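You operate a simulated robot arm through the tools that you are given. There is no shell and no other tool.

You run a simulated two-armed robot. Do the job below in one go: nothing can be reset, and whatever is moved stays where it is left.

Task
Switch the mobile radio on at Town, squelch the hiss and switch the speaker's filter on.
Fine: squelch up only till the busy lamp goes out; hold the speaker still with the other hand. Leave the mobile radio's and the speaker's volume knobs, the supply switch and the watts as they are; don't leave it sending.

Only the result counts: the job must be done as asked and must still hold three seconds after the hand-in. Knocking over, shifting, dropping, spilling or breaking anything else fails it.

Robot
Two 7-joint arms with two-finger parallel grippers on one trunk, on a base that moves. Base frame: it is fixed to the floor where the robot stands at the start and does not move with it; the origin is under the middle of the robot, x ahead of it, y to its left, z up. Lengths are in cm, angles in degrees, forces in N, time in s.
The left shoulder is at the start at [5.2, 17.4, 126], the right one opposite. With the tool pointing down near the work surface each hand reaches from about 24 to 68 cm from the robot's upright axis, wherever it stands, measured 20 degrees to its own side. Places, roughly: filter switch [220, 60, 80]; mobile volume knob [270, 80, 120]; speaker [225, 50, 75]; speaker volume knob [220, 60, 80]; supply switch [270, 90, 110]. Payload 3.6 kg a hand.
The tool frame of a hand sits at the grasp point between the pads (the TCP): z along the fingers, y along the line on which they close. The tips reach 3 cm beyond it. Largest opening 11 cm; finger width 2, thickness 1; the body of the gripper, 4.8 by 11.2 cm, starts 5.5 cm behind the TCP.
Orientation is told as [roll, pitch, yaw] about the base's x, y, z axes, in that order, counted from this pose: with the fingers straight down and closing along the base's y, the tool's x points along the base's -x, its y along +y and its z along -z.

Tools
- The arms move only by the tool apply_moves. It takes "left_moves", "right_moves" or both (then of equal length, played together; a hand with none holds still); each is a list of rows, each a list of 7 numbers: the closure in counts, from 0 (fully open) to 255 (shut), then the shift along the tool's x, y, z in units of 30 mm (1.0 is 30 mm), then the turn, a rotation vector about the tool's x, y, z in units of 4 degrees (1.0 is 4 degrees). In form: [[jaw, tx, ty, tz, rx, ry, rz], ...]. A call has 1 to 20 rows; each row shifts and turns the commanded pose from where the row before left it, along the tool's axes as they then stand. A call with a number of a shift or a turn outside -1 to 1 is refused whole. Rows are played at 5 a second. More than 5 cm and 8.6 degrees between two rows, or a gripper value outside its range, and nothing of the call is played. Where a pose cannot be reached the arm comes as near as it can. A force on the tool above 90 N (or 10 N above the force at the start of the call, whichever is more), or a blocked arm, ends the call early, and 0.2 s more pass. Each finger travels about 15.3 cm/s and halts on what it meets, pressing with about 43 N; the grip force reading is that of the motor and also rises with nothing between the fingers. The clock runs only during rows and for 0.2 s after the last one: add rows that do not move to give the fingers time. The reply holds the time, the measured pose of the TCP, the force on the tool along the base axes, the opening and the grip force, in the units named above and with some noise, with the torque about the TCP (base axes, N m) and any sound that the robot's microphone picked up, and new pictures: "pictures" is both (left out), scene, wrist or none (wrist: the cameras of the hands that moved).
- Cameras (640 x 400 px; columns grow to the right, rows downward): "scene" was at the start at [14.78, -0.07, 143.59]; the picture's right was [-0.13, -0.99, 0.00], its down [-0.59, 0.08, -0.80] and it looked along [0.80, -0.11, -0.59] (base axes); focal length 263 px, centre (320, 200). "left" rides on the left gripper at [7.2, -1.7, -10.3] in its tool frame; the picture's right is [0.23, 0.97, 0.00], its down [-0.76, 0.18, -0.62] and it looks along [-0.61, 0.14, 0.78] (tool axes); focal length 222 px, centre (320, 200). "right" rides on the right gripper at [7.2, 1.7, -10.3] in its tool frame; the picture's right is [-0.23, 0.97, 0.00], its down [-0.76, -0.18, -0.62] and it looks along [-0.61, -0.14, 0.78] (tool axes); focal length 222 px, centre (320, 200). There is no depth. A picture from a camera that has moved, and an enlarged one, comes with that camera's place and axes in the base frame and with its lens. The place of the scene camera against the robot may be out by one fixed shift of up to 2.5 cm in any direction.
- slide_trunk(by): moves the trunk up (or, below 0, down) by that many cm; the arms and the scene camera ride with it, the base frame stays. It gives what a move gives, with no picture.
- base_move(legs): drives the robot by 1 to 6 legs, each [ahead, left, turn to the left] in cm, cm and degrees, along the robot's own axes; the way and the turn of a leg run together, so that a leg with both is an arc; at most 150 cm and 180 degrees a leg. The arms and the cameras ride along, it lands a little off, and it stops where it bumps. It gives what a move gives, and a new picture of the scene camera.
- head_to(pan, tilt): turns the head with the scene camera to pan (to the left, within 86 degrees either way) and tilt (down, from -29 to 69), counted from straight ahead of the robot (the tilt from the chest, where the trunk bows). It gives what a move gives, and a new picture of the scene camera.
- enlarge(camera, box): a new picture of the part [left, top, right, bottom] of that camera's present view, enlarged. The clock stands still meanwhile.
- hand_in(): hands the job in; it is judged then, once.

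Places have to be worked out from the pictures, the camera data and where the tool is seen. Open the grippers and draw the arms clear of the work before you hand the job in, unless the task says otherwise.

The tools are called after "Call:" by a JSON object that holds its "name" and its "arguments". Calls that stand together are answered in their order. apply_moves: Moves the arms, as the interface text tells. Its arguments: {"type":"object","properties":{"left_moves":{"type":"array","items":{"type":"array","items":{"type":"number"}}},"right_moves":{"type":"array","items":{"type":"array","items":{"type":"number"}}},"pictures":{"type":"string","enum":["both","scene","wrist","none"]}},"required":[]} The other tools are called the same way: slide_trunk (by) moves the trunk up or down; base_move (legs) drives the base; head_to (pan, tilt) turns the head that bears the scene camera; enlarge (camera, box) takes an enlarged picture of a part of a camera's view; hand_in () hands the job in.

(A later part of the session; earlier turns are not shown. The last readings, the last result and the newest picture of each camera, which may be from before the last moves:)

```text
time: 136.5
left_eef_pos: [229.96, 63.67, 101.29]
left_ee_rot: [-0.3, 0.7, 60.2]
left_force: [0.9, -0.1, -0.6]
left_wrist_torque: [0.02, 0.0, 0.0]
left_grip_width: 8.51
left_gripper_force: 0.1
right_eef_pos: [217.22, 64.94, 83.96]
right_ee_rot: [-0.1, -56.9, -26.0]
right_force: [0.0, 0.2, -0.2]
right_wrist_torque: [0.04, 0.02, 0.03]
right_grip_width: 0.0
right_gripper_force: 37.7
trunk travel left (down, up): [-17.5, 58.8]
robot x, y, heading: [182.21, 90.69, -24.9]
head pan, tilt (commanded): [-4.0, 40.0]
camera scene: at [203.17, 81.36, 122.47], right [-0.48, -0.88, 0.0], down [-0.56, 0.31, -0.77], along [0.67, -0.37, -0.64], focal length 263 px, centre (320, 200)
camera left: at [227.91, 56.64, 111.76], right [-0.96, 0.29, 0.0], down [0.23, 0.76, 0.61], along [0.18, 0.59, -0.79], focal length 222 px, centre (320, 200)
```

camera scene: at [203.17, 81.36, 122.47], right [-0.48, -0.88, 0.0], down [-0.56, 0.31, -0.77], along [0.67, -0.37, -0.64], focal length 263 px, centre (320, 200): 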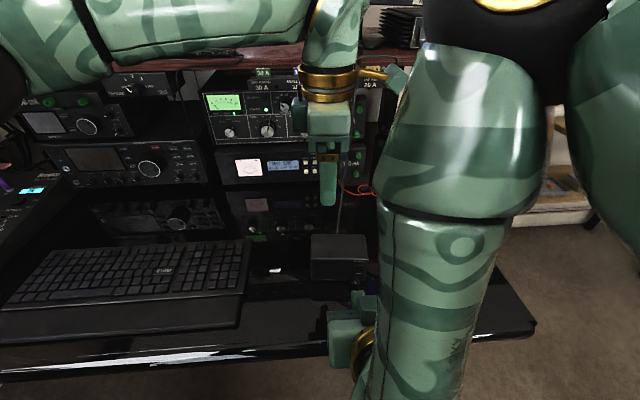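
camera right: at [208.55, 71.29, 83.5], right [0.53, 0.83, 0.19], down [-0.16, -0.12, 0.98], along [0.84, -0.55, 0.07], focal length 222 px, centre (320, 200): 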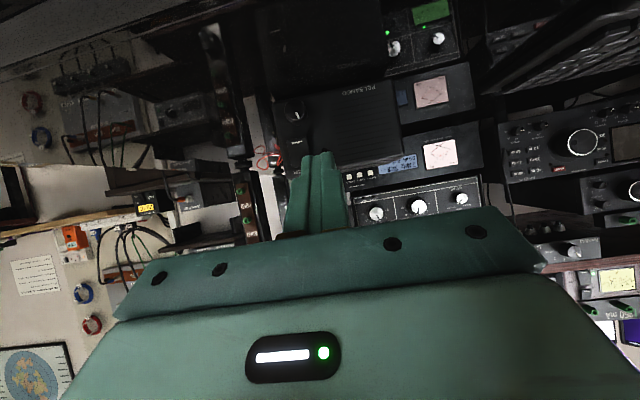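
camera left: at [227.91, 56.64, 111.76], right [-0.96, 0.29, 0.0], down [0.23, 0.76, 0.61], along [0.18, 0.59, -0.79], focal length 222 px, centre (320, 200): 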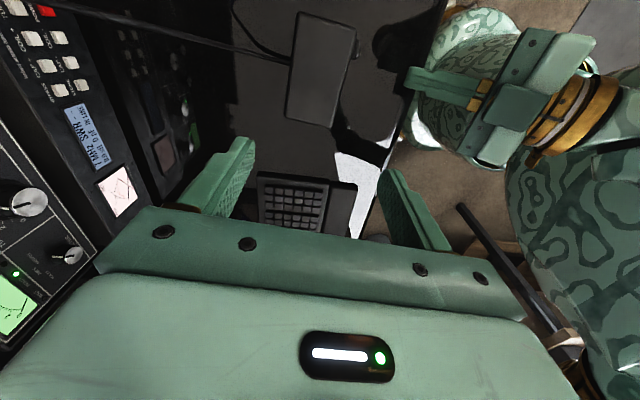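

The speaker top is visible in the left wrist view. Enlarging to measure its front and back edges relative to the fingers.

Call:
{"name": "enlarge", "arguments": {"camera": "left", "box": [240, 0, 430, 140]}}

Call:
{"name": "enlarge", "arguments": {"camera": "right", "box": [200, 60, 460, 220]}}

```text
2.86 times, centred on (335, 70) of left
camera zoom: at [227.91, 56.64, 111.76], right [-0.96, 0.29, 0.0], down [0.23, 0.76, 0.61], along [0.18, 0.59, -0.79], focal length 635 px, centre (277, 571)
```

zoom: 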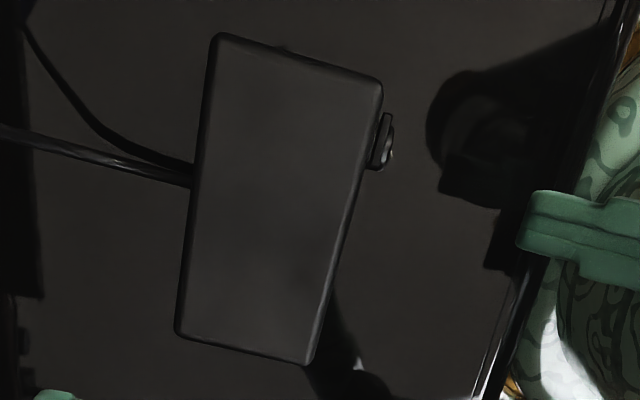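

```text
2.46 times, centred on (330, 140) of right
camera zoom: at [206.61, 72.03, 83.53], right [0.54, 0.82, 0.19], down [-0.17, -0.11, 0.98], along [0.82, -0.56, 0.08], focal length 547 px, centre (295, 348)
```

zoom: 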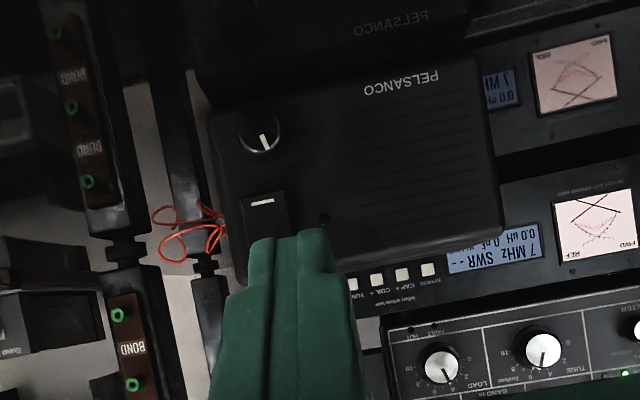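

Measured: speaker top spans F≈179.4–185.5 at L=155, so its mid-depth is F≈182.4 – I'm 0.9 cm too near. I'll correct that and descend until the tips are just above the speaker's top.

Call:
{"name": "apply_moves", "arguments": {"left_moves": [[58, -0.058, -0.296, 0.5, 0, 0, 0], [58, 0, 0, 0.9, 0, 0, 0], [58, 0, 0, 0.9, 0, 0, 0], [58, 0, 0, 0.9, 0, 0, 0], [58, 0, 0, 0.9, 0, 0, 0], [58, 0, 0, 0.6, 0, 0, 0]]}}

Call:
{"name": "enlarge", "arguments": {"camera": "left", "box": [160, 40, 460, 260]}}

Call:
{"name": "enlarge", "arguments": {"camera": "scene", "box": [280, 180, 400, 300]}}

```text
time: 137.9
left_eef_pos: [230.86, 62.94, 87.02]
left_ee_rot: [-0.3, 0.8, 60.2]
left_force: [-0.8, -0.2, -1.0]
left_wrist_torque: [-0.01, -0.03, 0.04]
left_grip_width: 8.49
left_gripper_force: 0.1
right_eef_pos: [217.28, 64.93, 83.96]
right_ee_rot: [-0.1, -57.0, -25.9]
right_force: [0.6, 0.5, 0.4]
right_wrist_torque: [0.01, -0.04, 0.0]
right_grip_width: 0.02
right_gripper_force: 37.9
trunk travel left (down, up): [-17.5, 58.8]
robot x, y, heading: [181.83, 90.32, -24.9]
head pan, tilt (commanded): [-4.0, 40.0]
camera scene: at [203.14, 81.41, 122.48], right [-0.48, -0.88, 0.0], down [-0.56, 0.31, -0.77], along [0.67, -0.37, -0.64], focal length 263 px, centre (320, 200)
camera left: at [228.75, 55.89, 97.64], right [-0.96, 0.29, 0.0], down [0.23, 0.76, 0.61], along [0.18, 0.59, -0.79], focal length 222 px, centre (320, 200)
```

scene: 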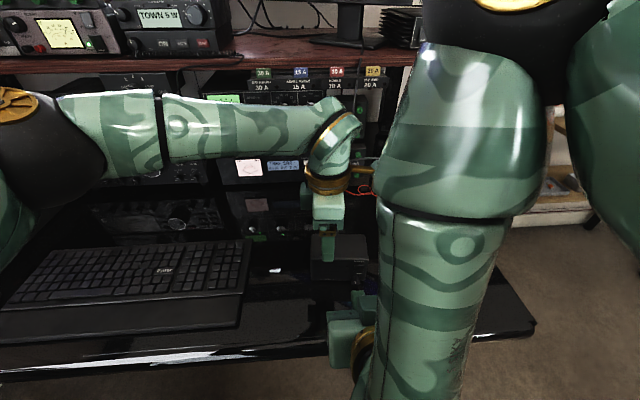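
left: 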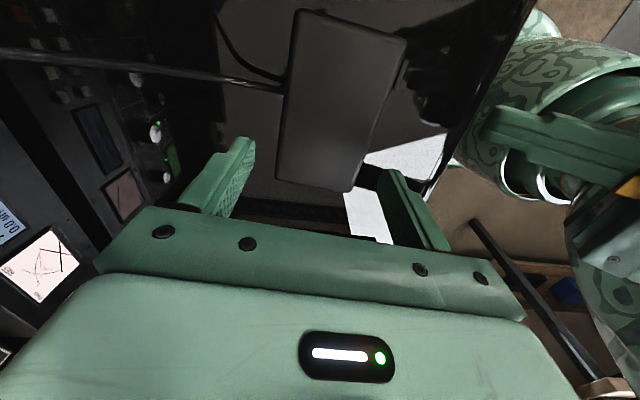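

```text
1.82 times, centred on (310, 150) of left
camera zoom: at [228.75, 55.89, 97.64], right [-0.96, 0.29, 0.0], down [0.23, 0.76, 0.61], along [0.18, 0.59, -0.79], focal length 404 px, centre (338, 291)
```

zoom: 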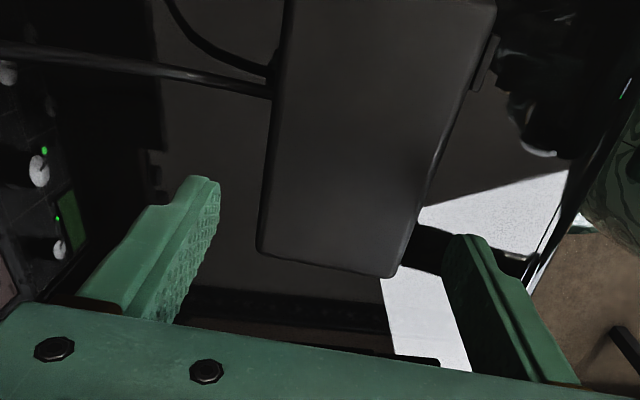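

```text
3.33 times, centred on (340, 240) of scene
camera zoom: at [203.14, 81.41, 122.48], right [-0.48, -0.88, 0.0], down [-0.56, 0.31, -0.77], along [0.67, -0.37, -0.64], focal length 877 px, centre (253, 67)
```

zoom: 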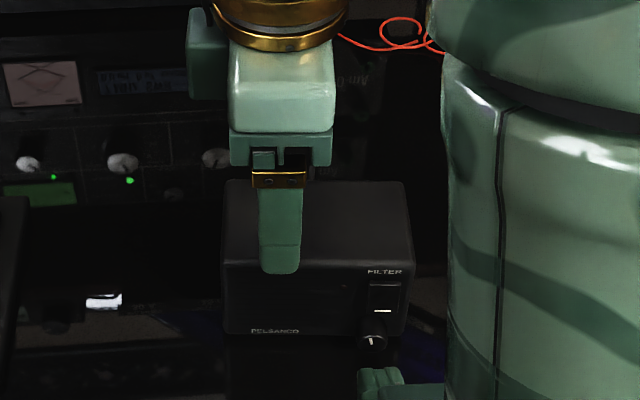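

The fingers straddle the top evenly (front gap ≈1.0, back gap ≈1.3 cm). I'll shift 1.5 mm nearer, lower 5.7 cm so the pads sit on the front and back faces, and look before closing.

Call:
{"name": "apply_moves", "arguments": {"left_moves": [[58, 0, 0.05, 0.4, 0, 0, 0], [58, 0, 0, 0.5, 0, 0, 0], [58, 0, 0, 0.5, 0, 0, 0], [58, 0, 0, 0.5, 0, 0, 0]]}}

Call:
{"name": "enlarge", "arguments": {"camera": "left", "box": [160, 40, 460, 260]}}

Call:
{"name": "enlarge", "arguments": {"camera": "right", "box": [200, 60, 460, 220]}}

```text
time: 138.9
left_eef_pos: [230.66, 63.07, 81.48]
left_ee_rot: [-0.3, 0.7, 60.1]
left_force: [-0.3, -0.1, -0.1]
left_wrist_torque: [0.01, 0.01, 0.01]
left_grip_width: 8.48
left_gripper_force: 0.1
right_eef_pos: [217.2, 65.0, 84.01]
right_ee_rot: [-0.2, -56.8, -26.0]
right_force: [-0.3, 0.2, 0.0]
right_wrist_torque: [0.0, 0.02, -0.01]
right_grip_width: 0.0
right_gripper_force: 38.1
trunk travel left (down, up): [-17.5, 58.8]
robot x, y, heading: [181.89, 90.79, -25.0]
head pan, tilt (commanded): [-4.0, 40.0]
camera scene: at [203.15, 81.42, 122.48], right [-0.48, -0.88, 0.0], down [-0.56, 0.31, -0.77], along [0.67, -0.37, -0.64], focal length 263 px, centre (320, 200)
camera left: at [228.64, 56.05, 91.94], right [-0.96, 0.29, 0.0], down [0.23, 0.76, 0.61], along [0.18, 0.59, -0.79], focal length 222 px, centre (320, 200)
```

scene: 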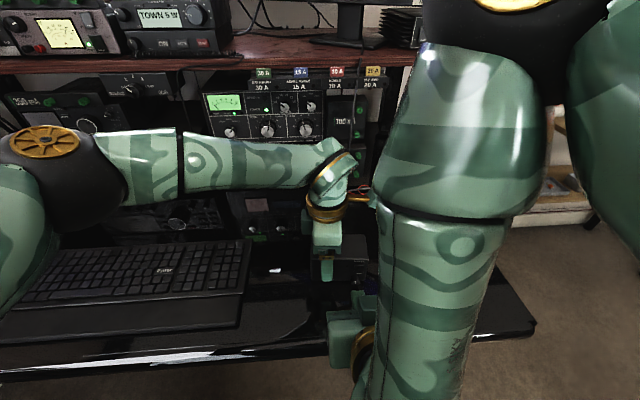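
left: 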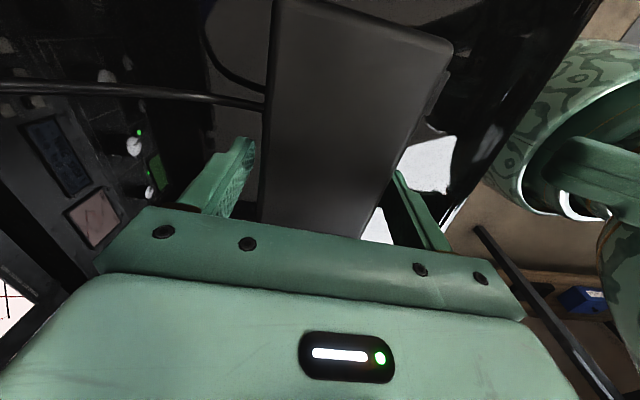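

```text
1.82 times, centred on (310, 150) of left
camera zoom: at [228.64, 56.05, 91.94], right [-0.96, 0.29, 0.0], down [0.23, 0.76, 0.61], along [0.18, 0.59, -0.79], focal length 404 px, centre (338, 291)
```

zoom: 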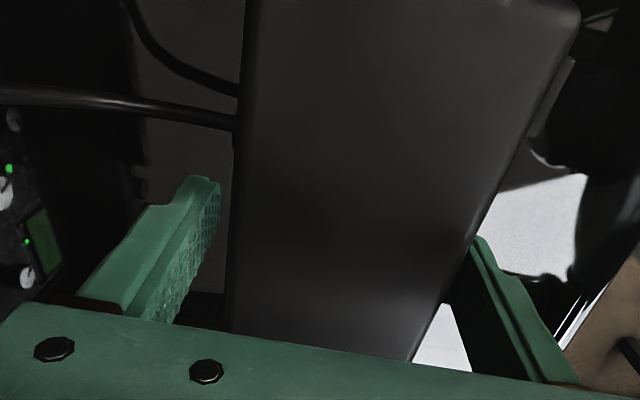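

```text
2.46 times, centred on (330, 140) of right
camera zoom: at [206.59, 72.07, 83.54], right [0.54, 0.82, 0.19], down [-0.17, -0.11, 0.98], along [0.82, -0.56, 0.08], focal length 547 px, centre (295, 348)
```

zoom: 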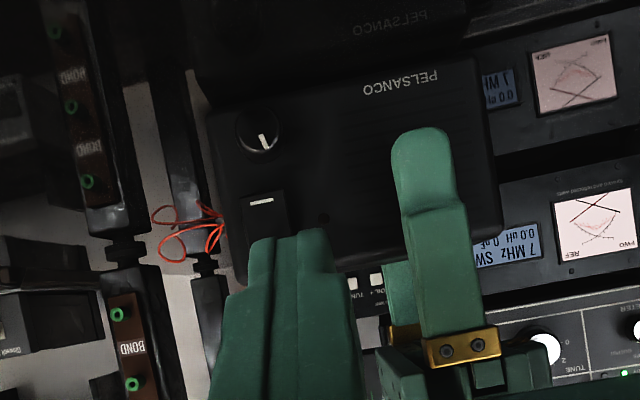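

Both pads flank the speaker (front and back). Closing in stages: first to ~6.4 cm, then gently onto it.

Call:
{"name": "apply_moves", "arguments": {"left_moves": [[90, 0, 0, 0, 0, 0, 0], [105, 0, 0, 0, 0, 0, 0], [107, 0, 0, 0, 0, 0, 0]], "pictures": "none"}}

Call:
{"name": "enlarge", "arguments": {"camera": "left", "box": [160, 40, 460, 260]}}

```text
time: 139.7
left_eef_pos: [230.68, 63.05, 81.38]
left_ee_rot: [-0.3, 0.7, 60.2]
left_force: [0.3, -0.8, -0.1]
left_wrist_torque: [0.02, -0.04, 0.0]
left_grip_width: 6.57
left_gripper_force: 43.0
right_eef_pos: [217.21, 64.91, 84.05]
right_ee_rot: [-0.2, -57.0, -26.0]
right_force: [0.3, 1.2, 0.0]
right_wrist_torque: [0.0, 0.03, -0.01]
right_grip_width: 0.03
right_gripper_force: 37.7
trunk travel left (down, up): [-17.5, 58.8]
robot x, y, heading: [182.18, 90.39, -25.1]
head pan, tilt (commanded): [-4.0, 40.0]
```

```text
1.82 times, centred on (310, 150) of left
camera zoom: at [228.64, 56.04, 91.96], right [-0.96, 0.29, 0.0], down [0.23, 0.76, 0.61], along [0.18, 0.59, -0.79], focal length 404 px, centre (338, 291)
```

zoom: 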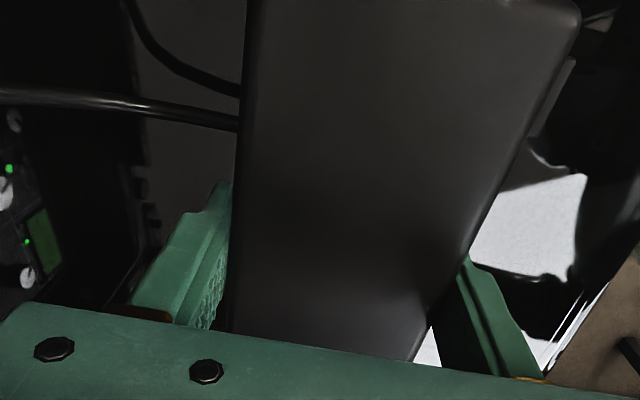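

The speaker is gripped (6.6 cm, 43 N) and has not moved in view. Keeping that hold, I bring the right fingertip in front of the rocker's top end, ~1.5 cm short.

Call:
{"name": "apply_moves", "arguments": {"left_moves": [[120, 0, 0, 0, 0, 0, 0], [120, 0, 0, 0, 0, 0, 0], [120, 0, 0, 0, 0, 0, 0], [120, 0, 0, 0, 0, 0, 0], [120, 0, 0, 0, 0, 0, 0]], "right_moves": [[255, -0.033, -0.18, 0, 0, 0, 0], [255, -0.033, -0.18, 0.3, 0, 0, 0], [255, -0.033, -0.16, 0.4, 0, 0, 0], [255, -0.033, 0, 0.45, 0, 0, 0], [255, 0, 0, 0.43, 0, 0, 0]]}}

Call:
{"name": "enlarge", "arguments": {"camera": "right", "box": [200, 60, 460, 220]}}

Call:
{"name": "enlarge", "arguments": {"camera": "left", "box": [160, 0, 560, 260]}}

```text
time: 140.9
left_eef_pos: [230.69, 63.1, 81.58]
left_ee_rot: [-0.4, 0.7, 60.2]
left_force: [-0.1, -0.6, 0.4]
left_wrist_torque: [0.11, -0.03, -0.01]
left_grip_width: 6.59
left_gripper_force: 43.1
right_eef_pos: [220.84, 64.62, 83.22]
right_ee_rot: [-0.1, -55.7, -25.0]
right_force: [0.0, 0.7, -0.3]
right_wrist_torque: [0.02, -0.01, -0.02]
right_grip_width: 0.0
right_gripper_force: 37.8
right hand out of reach, approached as far as the arm can: row 1, 2, 3, 4, 5
trunk travel left (down, up): [-17.5, 58.8]
robot x, y, heading: [181.78, 90.33, -25.0]
head pan, tilt (commanded): [-4.0, 40.0]
camera scene: at [203.14, 81.42, 122.48], right [-0.48, -0.88, 0.0], down [-0.56, 0.31, -0.77], along [0.67, -0.37, -0.64], focal length 263 px, centre (320, 200)
camera right: at [210.12, 71.48, 82.96], right [0.53, 0.83, 0.19], down [-0.15, -0.12, 0.98], along [0.84, -0.55, 0.06], focal length 222 px, centre (320, 200)
camera left: at [228.62, 56.04, 91.96], right [-0.96, 0.29, 0.0], down [0.23, 0.76, 0.61], along [0.18, 0.59, -0.79], focal length 222 px, centre (320, 200)
```

scene: 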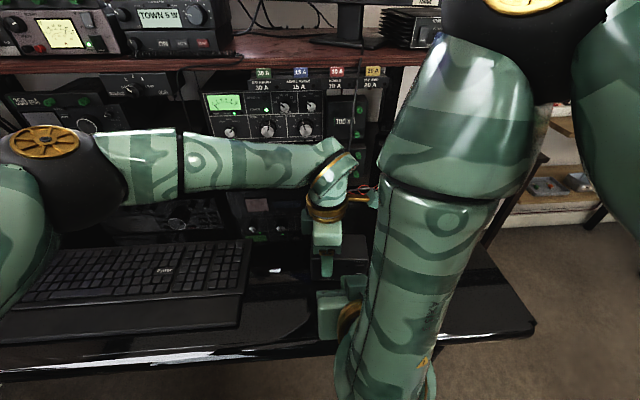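
right: 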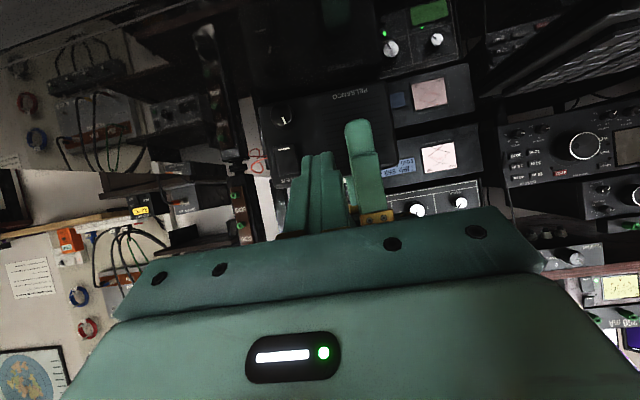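
left: 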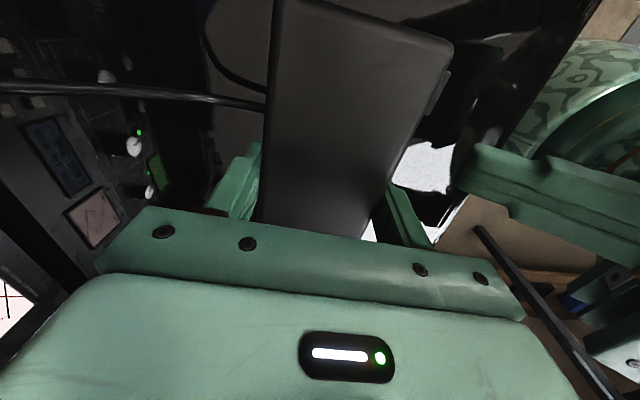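

```text
2.46 times, centred on (330, 140) of right
camera zoom: at [210.12, 71.48, 82.96], right [0.53, 0.83, 0.19], down [-0.15, -0.12, 0.98], along [0.84, -0.55, 0.06], focal length 547 px, centre (295, 348)
```

zoom: 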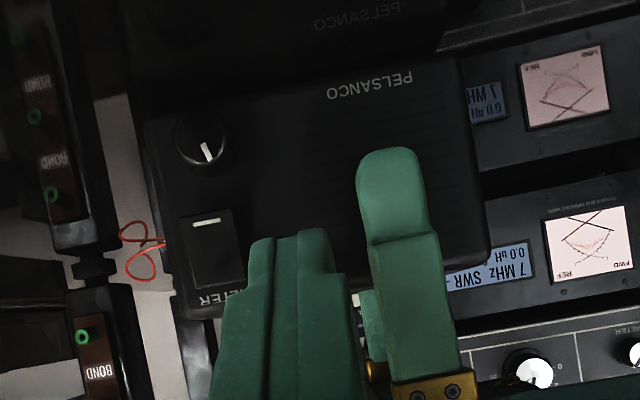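

```text
1.54 times, centred on (360, 130) of left
camera zoom: at [228.62, 56.04, 91.96], right [-0.96, 0.29, 0.0], down [0.23, 0.76, 0.61], along [0.18, 0.59, -0.79], focal length 342 px, centre (258, 308)
```

zoom: 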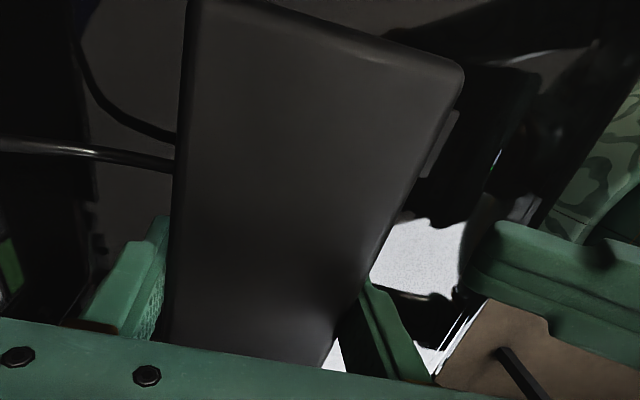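

At this pitch the right arm can't move outward (it drifted left, still ~1 cm clear of the left finger). I'll lower the pitch by 16° and then shift right ~3 cm, holding the speaker meanwhile.

Call:
{"name": "apply_moves", "arguments": {"left_moves": [[120, 0, 0, 0, 0, 0, 0], [120, 0, 0, 0, 0, 0, 0], [120, 0, 0, 0, 0, 0, 0], [120, 0, 0, 0, 0, 0, 0], [120, 0, 0, 0, 0, 0, 0], [120, 0, 0, 0, 0, 0, 0]], "right_moves": [[255, 0, 0, -0.2, 0, 1, 0], [255, 0, 0, 0, 0, 1, 0], [255, 0, -0.2, 0, 0, 1, 0], [255, 0, -0.25, 0, 0, 1, 0], [255, 0, -0.25, 0, 0, 0, 0], [255, 0, -0.25, 0, 0, 0, 0]]}}

Call:
{"name": "enlarge", "arguments": {"camera": "right", "box": [200, 60, 460, 220]}}

```text
time: 142.3
left_eef_pos: [230.73, 63.09, 81.43]
left_ee_rot: [-0.4, 0.8, 60.2]
left_force: [-0.6, -0.8, 0.1]
left_wrist_torque: [0.09, 0.02, 0.02]
left_grip_width: 6.59
left_gripper_force: 42.6
right_eef_pos: [219.3, 62.17, 83.49]
right_ee_rot: [0.1, -39.9, -25.0]
right_force: [0.1, -0.7, -0.5]
right_wrist_torque: [-0.02, -0.01, 0.02]
right_grip_width: 0.0
right_gripper_force: 37.7
trunk travel left (down, up): [-17.5, 58.8]
robot x, y, heading: [181.77, 90.34, -24.7]
head pan, tilt (commanded): [-4.0, 40.0]
camera scene: at [203.15, 81.4, 122.48], right [-0.48, -0.88, 0.0], down [-0.56, 0.31, -0.77], along [0.67, -0.37, -0.64], focal length 263 px, centre (320, 200)
camera right: at [208.87, 68.9, 86.65], right [0.57, 0.81, 0.15], down [0.09, -0.24, 0.97], along [0.82, -0.54, -0.21], focal length 222 px, centre (320, 200)
camera left: at [228.63, 56.03, 91.96], right [-0.96, 0.29, 0.0], down [0.23, 0.76, 0.61], along [0.18, 0.59, -0.79], focal length 222 px, centre (320, 200)
```

scene: 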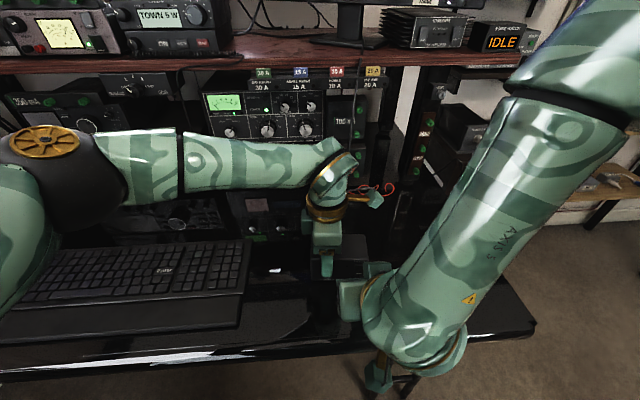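
right: 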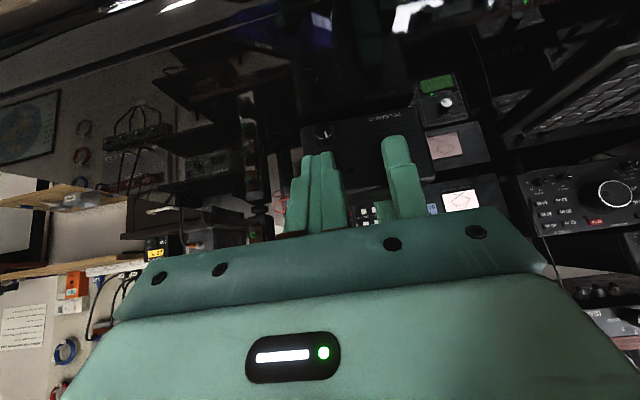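
left: 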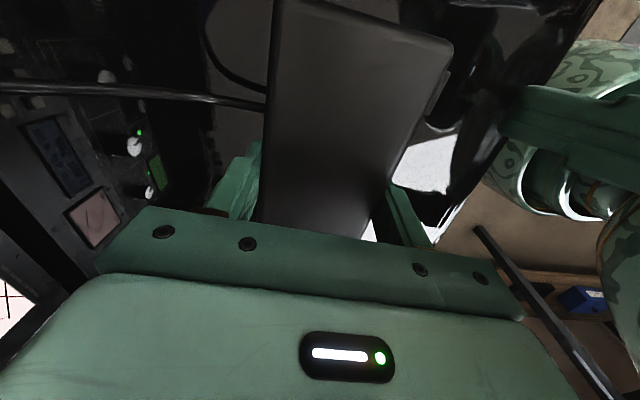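

```text
2.46 times, centred on (330, 140) of right
camera zoom: at [208.87, 68.9, 86.65], right [0.57, 0.81, 0.15], down [0.09, -0.24, 0.97], along [0.82, -0.54, -0.21], focal length 547 px, centre (295, 348)
```

zoom: 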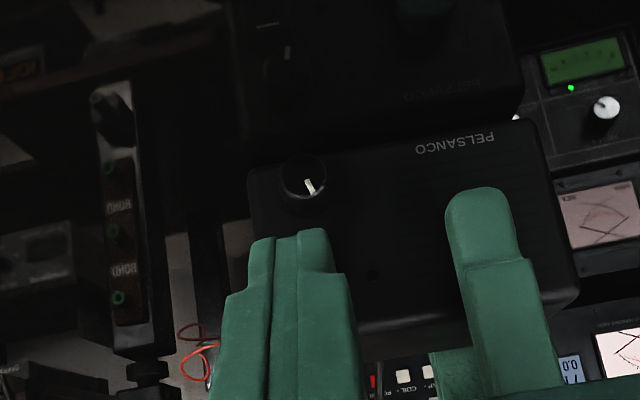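

Now the right tip is in line (L≈149.0) at 40° pitch, all rows reached. I'll lower 7 mm and go forward to ~1 cm short of the rocker's top end.

Call:
{"name": "apply_moves", "arguments": {"left_moves": [[120, 0, 0, 0, 0, 0, 0], [120, 0, 0, 0, 0, 0, 0], [120, 0, 0, 0, 0, 0, 0]], "right_moves": [[255, 0.158, -0.02, 0.189, 0, 0, 0], [255, -0.23, 0, 0.193, 0, 0, 0], [255, -0.23, 0, 0.193, 0, 0, 0]], "pictures": "none"}}

Call:
{"name": "enlarge", "arguments": {"camera": "right", "box": [200, 60, 460, 220]}}

Call:
{"name": "enlarge", "arguments": {"camera": "left", "box": [300, 0, 620, 240]}}

Call:
{"name": "enlarge", "arguments": {"camera": "scene", "box": [290, 210, 410, 310]}}

```text
time: 143.1
left_eef_pos: [230.6, 62.92, 81.47]
left_ee_rot: [-0.3, 0.8, 60.2]
left_force: [-0.1, 0.4, 0.3]
left_wrist_torque: [0.08, -0.03, 0.02]
left_grip_width: 6.58
left_gripper_force: 43.6
right_eef_pos: [220.77, 61.36, 82.65]
right_ee_rot: [0.1, -39.9, -24.9]
right_force: [0.0, -1.5, 0.8]
right_wrist_torque: [0.02, -0.02, 0.04]
right_grip_width: 0.0
right_gripper_force: 38.0
trunk travel left (down, up): [-17.5, 58.8]
robot x, y, heading: [182.06, 90.67, -24.9]
head pan, tilt (commanded): [-4.0, 40.0]
```

```text
2.46 times, centred on (330, 140) of right
camera zoom: at [210.47, 68.11, 85.82], right [0.57, 0.81, 0.15], down [0.09, -0.24, 0.97], along [0.82, -0.54, -0.21], focal length 547 px, centre (295, 348)
```

zoom: 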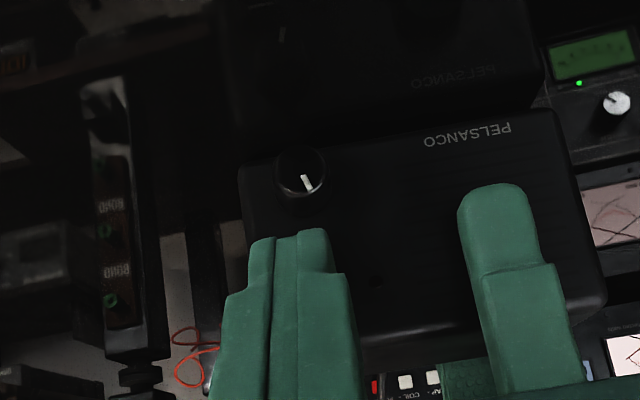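

```text
1.67 times, centred on (460, 120) of left
camera zoom: at [228.64, 56.03, 91.96], right [-0.96, 0.29, 0.0], down [0.23, 0.76, 0.61], along [0.18, 0.59, -0.79], focal length 370 px, centre (87, 333)
```

zoom: 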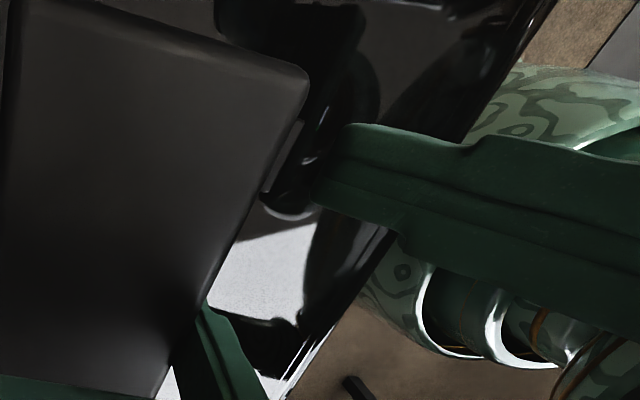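

```text
4.00 times, centred on (350, 260) of scene
camera zoom: at [203.15, 81.4, 122.48], right [-0.48, -0.88, 0.0], down [-0.56, 0.31, -0.77], along [0.67, -0.37, -0.64], focal length 1053 px, centre (200, -40)
```

zoom: 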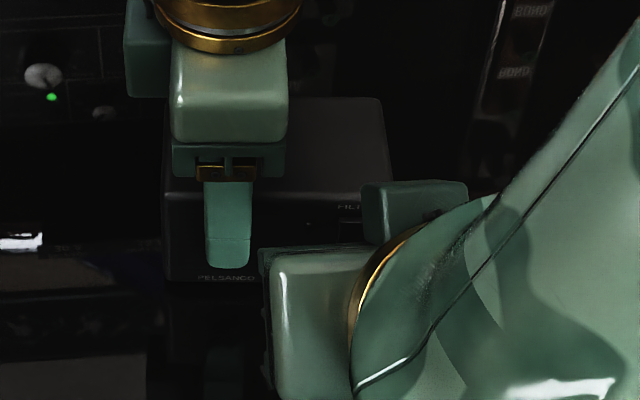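

The left wrist view shows my right fingertip squarely in front of the rocker, ~1.3 cm away. Advancing 0.9 cm, then 2 mm steps.

Call:
{"name": "apply_moves", "arguments": {"left_moves": [[120, 0, 0, 0, 0, 0, 0], [120, 0, 0, 0, 0, 0, 0], [120, 0, 0, 0, 0, 0, 0]], "right_moves": [[255, -0.115, 0, 0.097, 0, 0, 0], [255, -0.115, 0, 0.097, 0, 0, 0], [255, -0.051, 0, 0.043, 0, 0, 0]], "pictures": "none"}}

Call:
{"name": "enlarge", "arguments": {"camera": "left", "box": [360, 20, 500, 140]}}

```text
time: 143.9
left_eef_pos: [230.75, 63.1, 81.45]
left_ee_rot: [-0.4, 0.8, 60.3]
left_force: [5.4, -5.0, -0.7]
left_wrist_torque: [0.02, -0.12, 0.52]
left_grip_width: 6.59
left_gripper_force: 43.2
right_eef_pos: [221.97, 61.04, 82.57]
right_ee_rot: [0.1, -39.8, -24.9]
right_force: [-6.3, 4.2, 1.5]
right_wrist_torque: [0.08, 0.05, 0.04]
right_grip_width: 0.0
right_gripper_force: 37.9
trunk travel left (down, up): [-17.5, 58.8]
robot x, y, heading: [181.85, 90.43, -24.8]
head pan, tilt (commanded): [-4.0, 40.0]
```

```text
3.33 times, centred on (430, 80) of left
camera zoom: at [228.72, 56.02, 91.97], right [-0.96, 0.29, 0.0], down [0.22, 0.76, 0.61], along [0.18, 0.59, -0.79], focal length 740 px, centre (-47, 600)
```

zoom: 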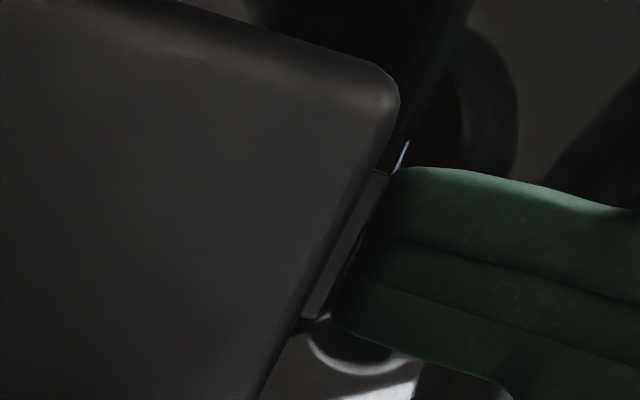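

Contact: about 7.5 N on the rocker, and the left hand takes the reaction. Pushing on in 2 mm steps, listening for the click.

Call:
{"name": "apply_moves", "arguments": {"left_moves": [[120, 0, 0, 0, 0, 0, 0]], "right_moves": [[255, -0.051, 0, 0.043, 0, 0, 0]], "pictures": "none"}}

Call:
{"name": "enlarge", "arguments": {"camera": "left", "box": [360, 20, 500, 140]}}

```text
time: 144.3
left_eef_pos: [230.82, 63.02, 81.46]
left_ee_rot: [-0.5, 0.7, 60.3]
left_force: [14.8, -9.6, -3.2]
left_wrist_torque: [0.1, -0.36, 1.14]
left_grip_width: 6.6
left_gripper_force: 43.4
right_eef_pos: [222.02, 60.77, 82.57]
right_ee_rot: [-0.1, -39.7, -24.8]
right_force: [-15.9, 9.0, 4.5]
right_wrist_torque: [0.12, 0.12, -0.01]
right_grip_width: 0.0
right_gripper_force: 37.6
trunk travel left (down, up): [-17.5, 58.8]
robot x, y, heading: [182.25, 90.31, -24.7]
head pan, tilt (commanded): [-4.0, 40.0]
```

```text
3.33 times, centred on (430, 80) of left
camera zoom: at [228.8, 56.04, 91.98], right [-0.96, 0.28, -0.01], down [0.22, 0.76, 0.61], along [0.18, 0.59, -0.79], focal length 740 px, centre (-47, 600)
```

zoom: 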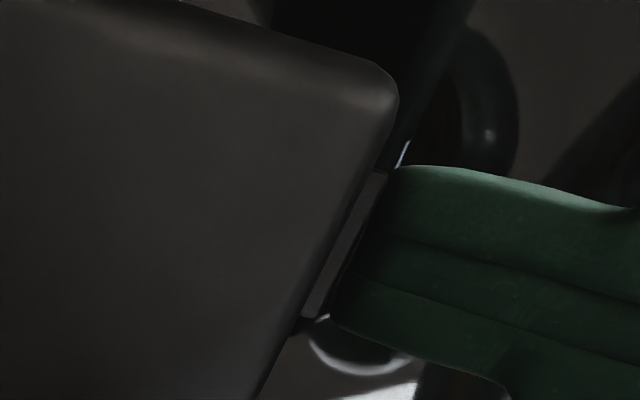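

18 N without a click – my contact is too near the rocker's pivot. I'll back off 4 mm, raise 5.5 mm towards its top end and press again.

Call:
{"name": "apply_moves", "arguments": {"left_moves": [[120, 0, 0, 0, 0, 0, 0], [120, 0, 0, 0, 0, 0, 0], [120, 0, 0, 0, 0, 0, 0]], "right_moves": [[255, 0.128, 0, -0.107, 0, 0, 0], [255, -0.118, 0, -0.141, 0, 0, 0], [255, -0.051, 0, 0.043, 0, 0, 0]], "pictures": "none"}}

Call:
{"name": "apply_moves", "arguments": {"left_moves": [[120, 0, 0, 0, 0, 0, 0]], "right_moves": [[255, -0.051, 0, 0.043, 0, 0, 0]], "pictures": "none"}}

Call:
{"name": "enlarge", "arguments": {"camera": "left", "box": [360, 20, 500, 140]}}

```text
time: 145.1
left_eef_pos: [230.74, 63.09, 81.44]
left_ee_rot: [-0.3, 0.7, 60.0]
left_force: [2.9, -0.5, 0.2]
left_wrist_torque: [-0.04, 0.08, 0.17]
left_grip_width: 6.57
left_gripper_force: 43.1
right_eef_pos: [221.79, 60.86, 83.18]
right_ee_rot: [0.2, -40.1, -25.0]
right_force: [-5.0, 1.3, 1.3]
right_wrist_torque: [0.01, 0.03, -0.04]
right_grip_width: 0.0
right_gripper_force: 37.5
trunk travel left (down, up): [-17.5, 58.8]
robot x, y, heading: [181.9, 90.03, -24.8]
head pan, tilt (commanded): [-4.0, 40.0]
```

```text
time: 145.5
left_eef_pos: [230.66, 63.01, 81.46]
left_ee_rot: [-0.2, 0.7, 60.2]
left_force: [7.3, -3.3, 0.1]
left_wrist_torque: [0.1, -0.03, 0.49]
left_grip_width: 6.58
left_gripper_force: 43.1
right_eef_pos: [221.97, 60.92, 83.21]
right_ee_rot: [0.0, -39.8, -24.8]
right_force: [-8.4, 3.2, 2.2]
right_wrist_torque: [-0.03, 0.12, -0.04]
right_grip_width: 0.0
right_gripper_force: 37.4
trunk travel left (down, up): [-17.5, 58.8]
robot x, y, heading: [182.29, 90.34, -25.0]
head pan, tilt (commanded): [-4.0, 40.0]
```

```text
3.33 times, centred on (430, 80) of left
camera zoom: at [228.68, 56.04, 91.97], right [-0.96, 0.29, 0.0], down [0.22, 0.76, 0.61], along [0.18, 0.59, -0.79], focal length 740 px, centre (-47, 600)
```

zoom: 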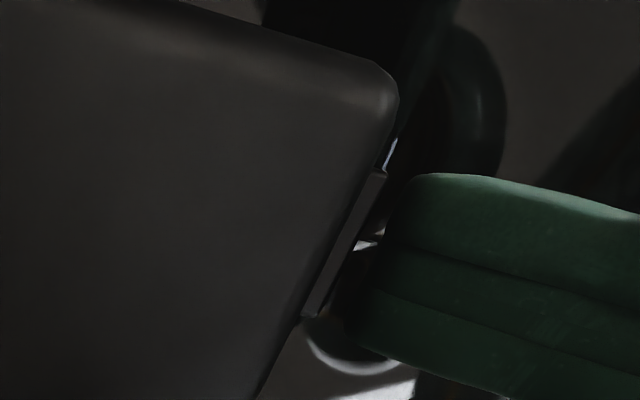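

Contact again at ~9 N, now nearer the rocker's top. Pressing further in 2 mm steps.

Call:
{"name": "apply_moves", "arguments": {"left_moves": [[120, 0, 0, 0, 0, 0, 0]], "right_moves": [[255, -0.051, 0, 0.043, 0, 0, 0]], "pictures": "none"}}

Call:
{"name": "enlarge", "arguments": {"camera": "left", "box": [300, 0, 620, 240]}}

Call:
{"name": "enlarge", "arguments": {"camera": "right", "box": [220, 60, 480, 240]}}

```text
time: 145.9
left_eef_pos: [230.82, 63.04, 81.48]
left_ee_rot: [-0.4, 0.7, 60.3]
left_force: [18.5, -9.6, -5.4]
left_wrist_torque: [0.31, -0.4, 1.31]
left_grip_width: 6.57
left_gripper_force: 42.9
right_eef_pos: [222.06, 60.83, 83.2]
right_ee_rot: [0.1, -39.8, -24.8]
right_force: [-19.9, 11.4, 9.9]
right_wrist_torque: [0.02, 0.16, -0.01]
right_grip_width: 0.02
right_gripper_force: 37.6
trunk travel left (down, up): [-17.5, 58.8]
robot x, y, heading: [181.73, 90.64, -24.5]
head pan, tilt (commanded): [-4.0, 40.0]
```

```text
1.67 times, centred on (460, 120) of left
camera zoom: at [228.79, 56.06, 91.98], right [-0.96, 0.28, -0.01], down [0.22, 0.76, 0.61], along [0.18, 0.59, -0.79], focal length 370 px, centre (87, 333)
```

zoom: 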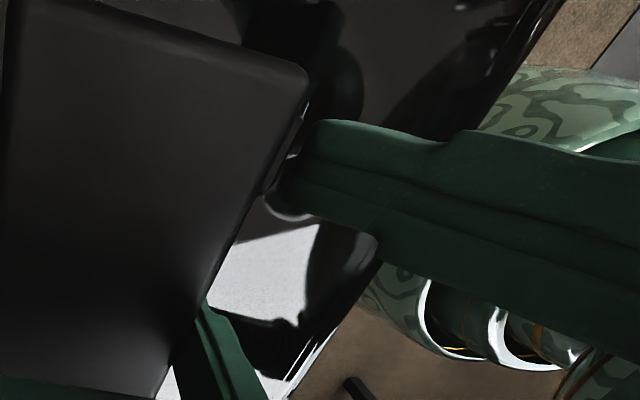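

```text
2.22 times, centred on (350, 150) of right
camera zoom: at [211.7, 67.58, 86.47], right [0.57, 0.81, 0.15], down [0.09, -0.24, 0.97], along [0.82, -0.53, -0.21], focal length 494 px, centre (253, 311)
```

zoom: 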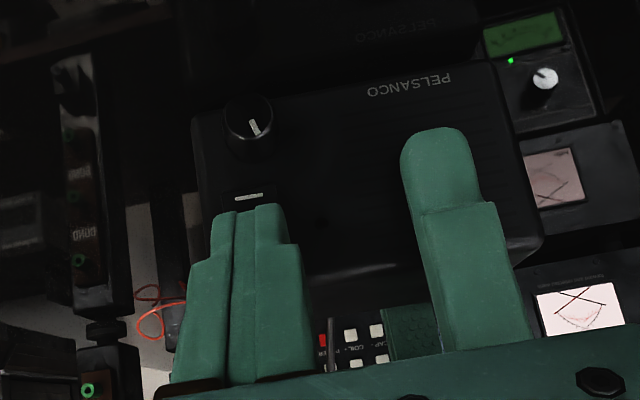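

22 N and still no click. I'll look closely at the contact from the left wrist camera before pushing more.

Call:
{"name": "enlarge", "arguments": {"camera": "left", "box": [410, 40, 490, 110]}}

Call:
{"name": "enlarge", "arguments": {"camera": "right", "box": [290, 100, 390, 170]}}

Call:
{"name": "enlarge", "arguments": {"camera": "scene", "box": [290, 210, 410, 310]}}

```text
5.71 times, centred on (450, 75) of left
camera zoom: at [228.79, 56.06, 91.98], right [-0.96, 0.28, -0.01], down [0.22, 0.76, 0.61], along [0.18, 0.59, -0.79], focal length 1269 px, centre (-423, 914)
```

zoom: 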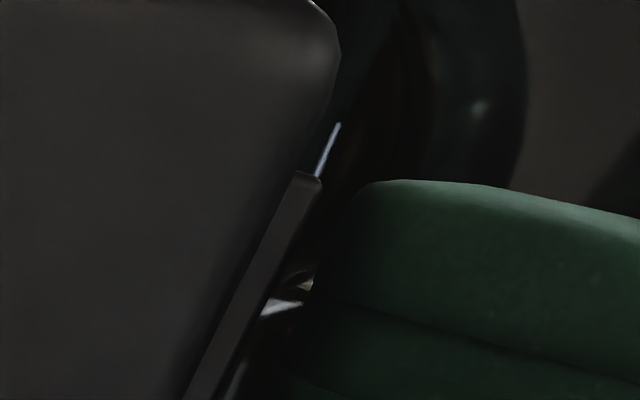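

```text
5.71 times, centred on (340, 135) of right
camera zoom: at [211.7, 67.58, 86.47], right [0.57, 0.81, 0.15], down [0.09, -0.24, 0.97], along [0.82, -0.53, -0.21], focal length 1269 px, centre (206, 571)
```

zoom: 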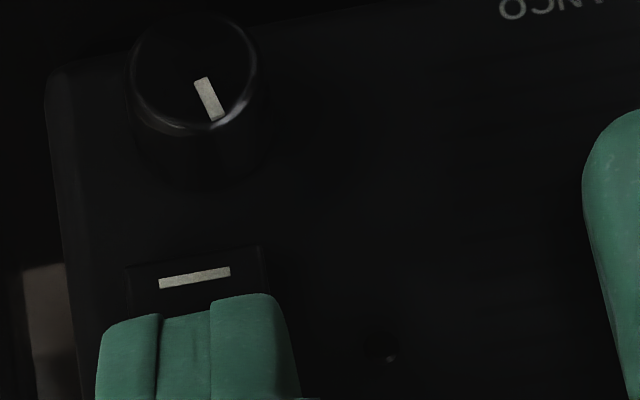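

```text
4.00 times, centred on (350, 260) of scene
camera zoom: at [203.12, 81.42, 122.49], right [-0.48, -0.88, 0.0], down [-0.56, 0.31, -0.77], along [0.67, -0.37, -0.64], focal length 1053 px, centre (200, -40)
```

zoom: 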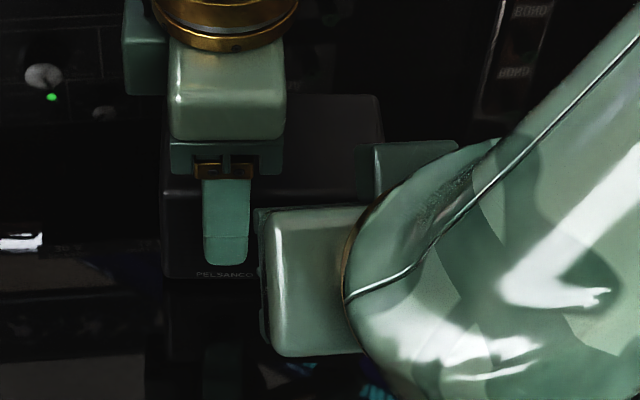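

The rocker hasn't moved at all: the visible evidence (mark = "on" end as on the supply, and earlier contact lower down) says its top is already pressed and the marked bottom end stands out. I'll back off, lower 1.8 cm (still clear above the volume knob) and press the marked end.

Call:
{"name": "apply_moves", "arguments": {"left_moves": [[120, 0, 0, 0, 0, 0, 0], [120, 0, 0, 0, 0, 0, 0], [120, 0, 0, 0, 0, 0, 0], [120, 0, 0, 0, 0, 0, 0]], "right_moves": [[255, 0.179, 0, -0.15, 0, 0, 0], [255, 0.179, 0, -0.15, 0, 0, 0], [255, 0.19, 0, 0.23, 0, 0, 0], [255, 0.19, 0, 0.23, 0, 0, 0]], "pictures": "none"}}

Call:
{"name": "enlarge", "arguments": {"camera": "right", "box": [290, 90, 410, 180]}}

Call:
{"name": "enlarge", "arguments": {"camera": "left", "box": [360, 20, 520, 140]}}

```text
time: 146.9
left_eef_pos: [230.63, 63.06, 81.43]
left_ee_rot: [-0.2, 0.8, 60.1]
left_force: [-1.5, 1.0, 0.1]
left_wrist_torque: [-0.1, 0.18, -0.06]
left_grip_width: 6.59
left_gripper_force: 42.8
right_eef_pos: [221.04, 61.44, 81.3]
right_ee_rot: [0.0, -40.0, -25.0]
right_force: [-0.1, -0.3, -0.3]
right_wrist_torque: [0.02, -0.01, -0.02]
right_grip_width: 0.0
right_gripper_force: 37.6
trunk travel left (down, up): [-17.5, 58.8]
robot x, y, heading: [182.11, 90.46, -24.7]
head pan, tilt (commanded): [-4.0, 40.0]
```

```text
4.44 times, centred on (350, 135) of right
camera zoom: at [210.62, 68.1, 84.62], right [0.57, 0.81, 0.15], down [0.09, -0.24, 0.97], along [0.82, -0.54, -0.21], focal length 987 px, centre (187, 489)
```

zoom: 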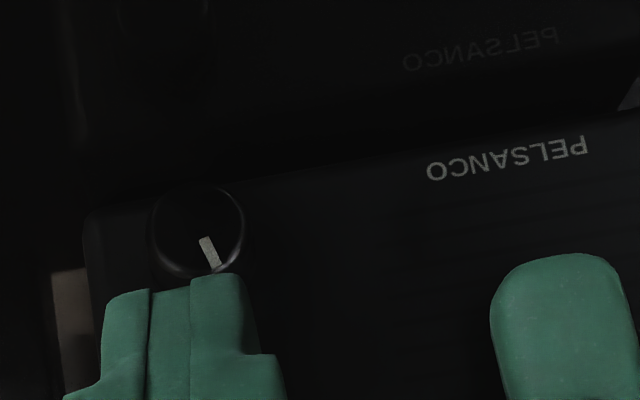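

```text
3.33 times, centred on (440, 80) of left
camera zoom: at [228.58, 56.03, 91.97], right [-0.96, 0.29, 0.0], down [0.23, 0.76, 0.61], along [0.18, 0.59, -0.79], focal length 740 px, centre (-80, 600)
```

zoom: 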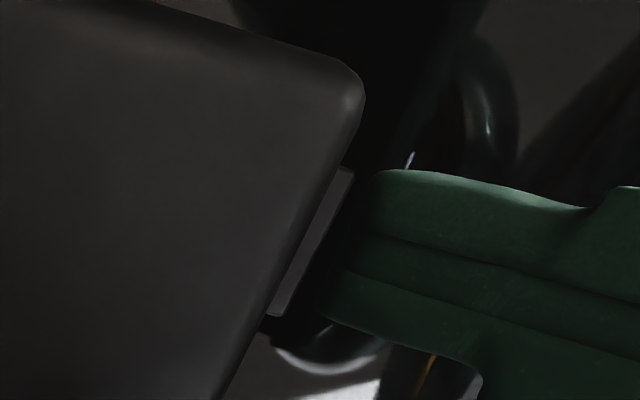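

The tip is now level with the rocker's marked end, ~1 cm away, lowest part just above/before the volume knob. Raising 1.5 mm for clearance, then forward to contact.

Call:
{"name": "apply_moves", "arguments": {"left_moves": [[120, 0, 0, 0, 0, 0, 0], [120, 0, 0, 0, 0, 0, 0], [120, 0, 0, 0, 0, 0, 0]], "right_moves": [[255, -0.032, -0.04, -0.038, 0, 0, 0], [255, -0.154, 0, 0.128, 0, 0, 0], [255, -0.051, 0, 0.043, 0, 0, 0]], "pictures": "none"}}

Call:
{"name": "apply_moves", "arguments": {"left_moves": [[120, 0, 0, 0, 0, 0, 0]], "right_moves": [[255, -0.051, 0, 0.043, 0, 0, 0]], "pictures": "none"}}

Call:
{"name": "enlarge", "arguments": {"camera": "right", "box": [290, 90, 410, 180]}}

```text
time: 147.7
left_eef_pos: [230.7, 63.07, 81.48]
left_ee_rot: [-0.3, 0.7, 60.2]
left_force: [0.6, -2.7, -0.8]
left_wrist_torque: [-0.07, 0.11, 0.12]
left_grip_width: 6.58
left_gripper_force: 42.6
right_eef_pos: [221.74, 60.8, 81.59]
right_ee_rot: [0.1, -40.0, -24.9]
right_force: [-1.7, 1.3, 0.7]
right_wrist_torque: [0.02, 0.01, 0.0]
right_grip_width: 0.02
right_gripper_force: 37.7
trunk travel left (down, up): [-17.5, 58.8]
robot x, y, heading: [181.71, 90.53, -25.0]
head pan, tilt (commanded): [-4.0, 40.0]
```

```text
time: 148.1
left_eef_pos: [230.87, 63.03, 81.4]
left_ee_rot: [-0.3, 0.7, 60.2]
left_force: [5.5, -2.1, 0.3]
left_wrist_torque: [-0.14, 0.03, 0.3]
left_grip_width: 6.55
left_gripper_force: 43.2
right_eef_pos: [221.9, 60.8, 81.52]
right_ee_rot: [0.1, -39.8, -25.1]
right_force: [-3.9, 1.6, -0.3]
right_wrist_torque: [0.08, 0.09, 0.0]
right_grip_width: 0.01
right_gripper_force: 37.8
trunk travel left (down, up): [-17.5, 58.8]
robot x, y, heading: [181.88, 90.18, -25.0]
head pan, tilt (commanded): [-4.0, 40.0]
```

```text
4.44 times, centred on (350, 135) of right
camera zoom: at [211.45, 67.52, 84.81], right [0.57, 0.81, 0.15], down [0.09, -0.24, 0.97], along [0.82, -0.54, -0.21], focal length 987 px, centre (187, 489)
```

zoom: 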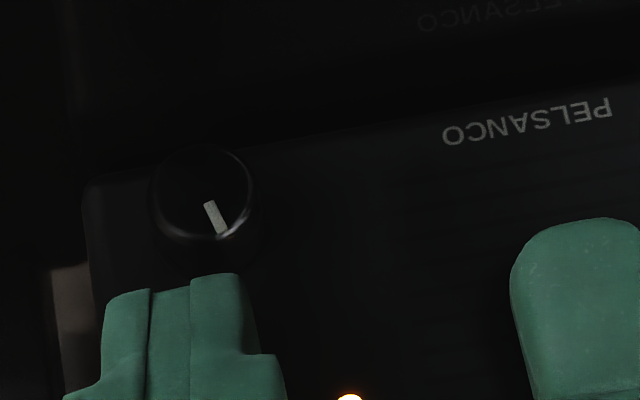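

An orange glow has appeared where the filter lamp sits – the rocker seems to have gone over. Let me see the lamp properly.

Call:
{"name": "enlarge", "arguments": {"camera": "right", "box": [290, 120, 420, 210]}}

Call:
{"name": "enlarge", "arguments": {"camera": "left", "box": [360, 20, 520, 140]}}

```text
4.44 times, centred on (355, 165) of right
camera zoom: at [211.45, 67.52, 84.81], right [0.57, 0.81, 0.15], down [0.09, -0.24, 0.97], along [0.82, -0.54, -0.21], focal length 987 px, centre (164, 356)
```

zoom: 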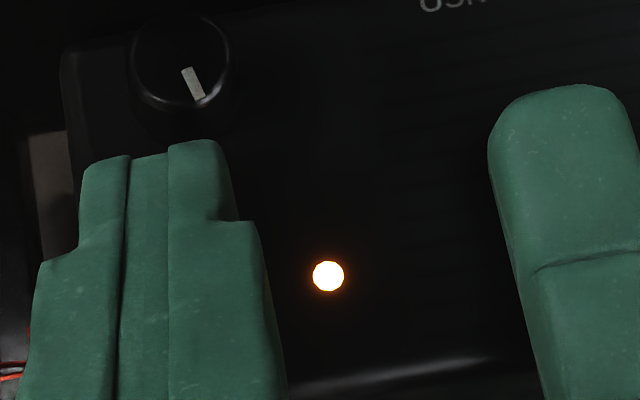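

```text
3.33 times, centred on (440, 80) of left
camera zoom: at [228.71, 56.03, 91.98], right [-0.96, 0.29, 0.0], down [0.22, 0.76, 0.61], along [0.18, 0.59, -0.79], focal length 740 px, centre (-80, 600)
```

zoom: 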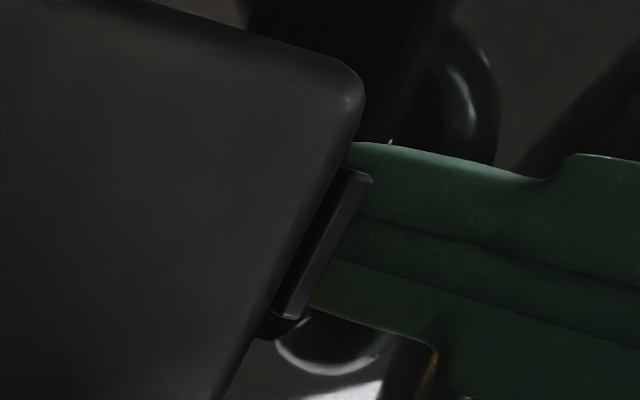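

The filter lamp is lit and the rocker has tipped. I'll withdraw the right hand straight back and check that the lamp stays on.

Call:
{"name": "apply_moves", "arguments": {"left_moves": [[120, 0, 0, 0, 0, 0, 0], [120, 0, 0, 0, 0, 0, 0], [120, 0, 0, 0, 0, 0, 0], [120, 0, 0, 0, 0, 0, 0]], "right_moves": [[255, 0.128, 0, -0.107, 0, 0, 0], [255, 0.384, 0, -0.32, 0, 0, 0], [255, 0.384, 0, -0.32, 0, 0, 0], [255, 0.384, 0, -0.4, 0, 0, 0]], "pictures": "none"}}

Call:
{"name": "enlarge", "arguments": {"camera": "right", "box": [260, 80, 480, 220]}}

```text
time: 149.1
left_eef_pos: [230.65, 63.07, 81.56]
left_ee_rot: [-0.3, 0.7, 60.1]
left_force: [0.2, 1.0, 0.3]
left_wrist_torque: [-0.07, 0.12, -0.04]
left_grip_width: 6.58
left_gripper_force: 42.9
right_eef_pos: [217.16, 62.97, 81.8]
right_ee_rot: [0.1, -40.0, -25.0]
right_force: [-0.9, 0.1, 0.6]
right_wrist_torque: [0.0, -0.03, -0.01]
right_grip_width: 0.0
right_gripper_force: 38.1
trunk travel left (down, up): [-17.5, 58.8]
robot x, y, heading: [181.94, 90.31, -24.7]
head pan, tilt (commanded): [-4.0, 40.0]
```

```text
2.86 times, centred on (370, 150) of right
camera zoom: at [206.74, 69.72, 85.0], right [0.57, 0.81, 0.15], down [0.09, -0.24, 0.97], along [0.82, -0.54, -0.21], focal length 635 px, centre (177, 343)
```

zoom: 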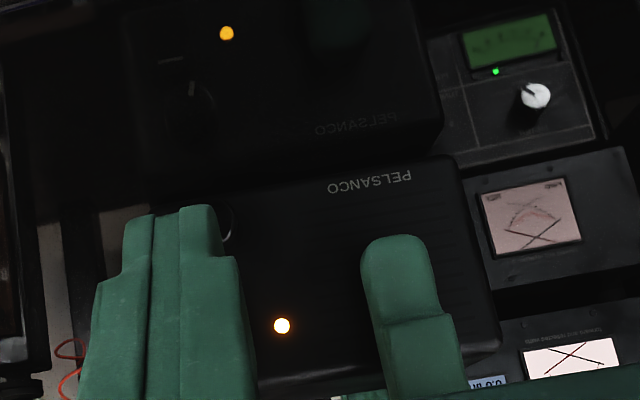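

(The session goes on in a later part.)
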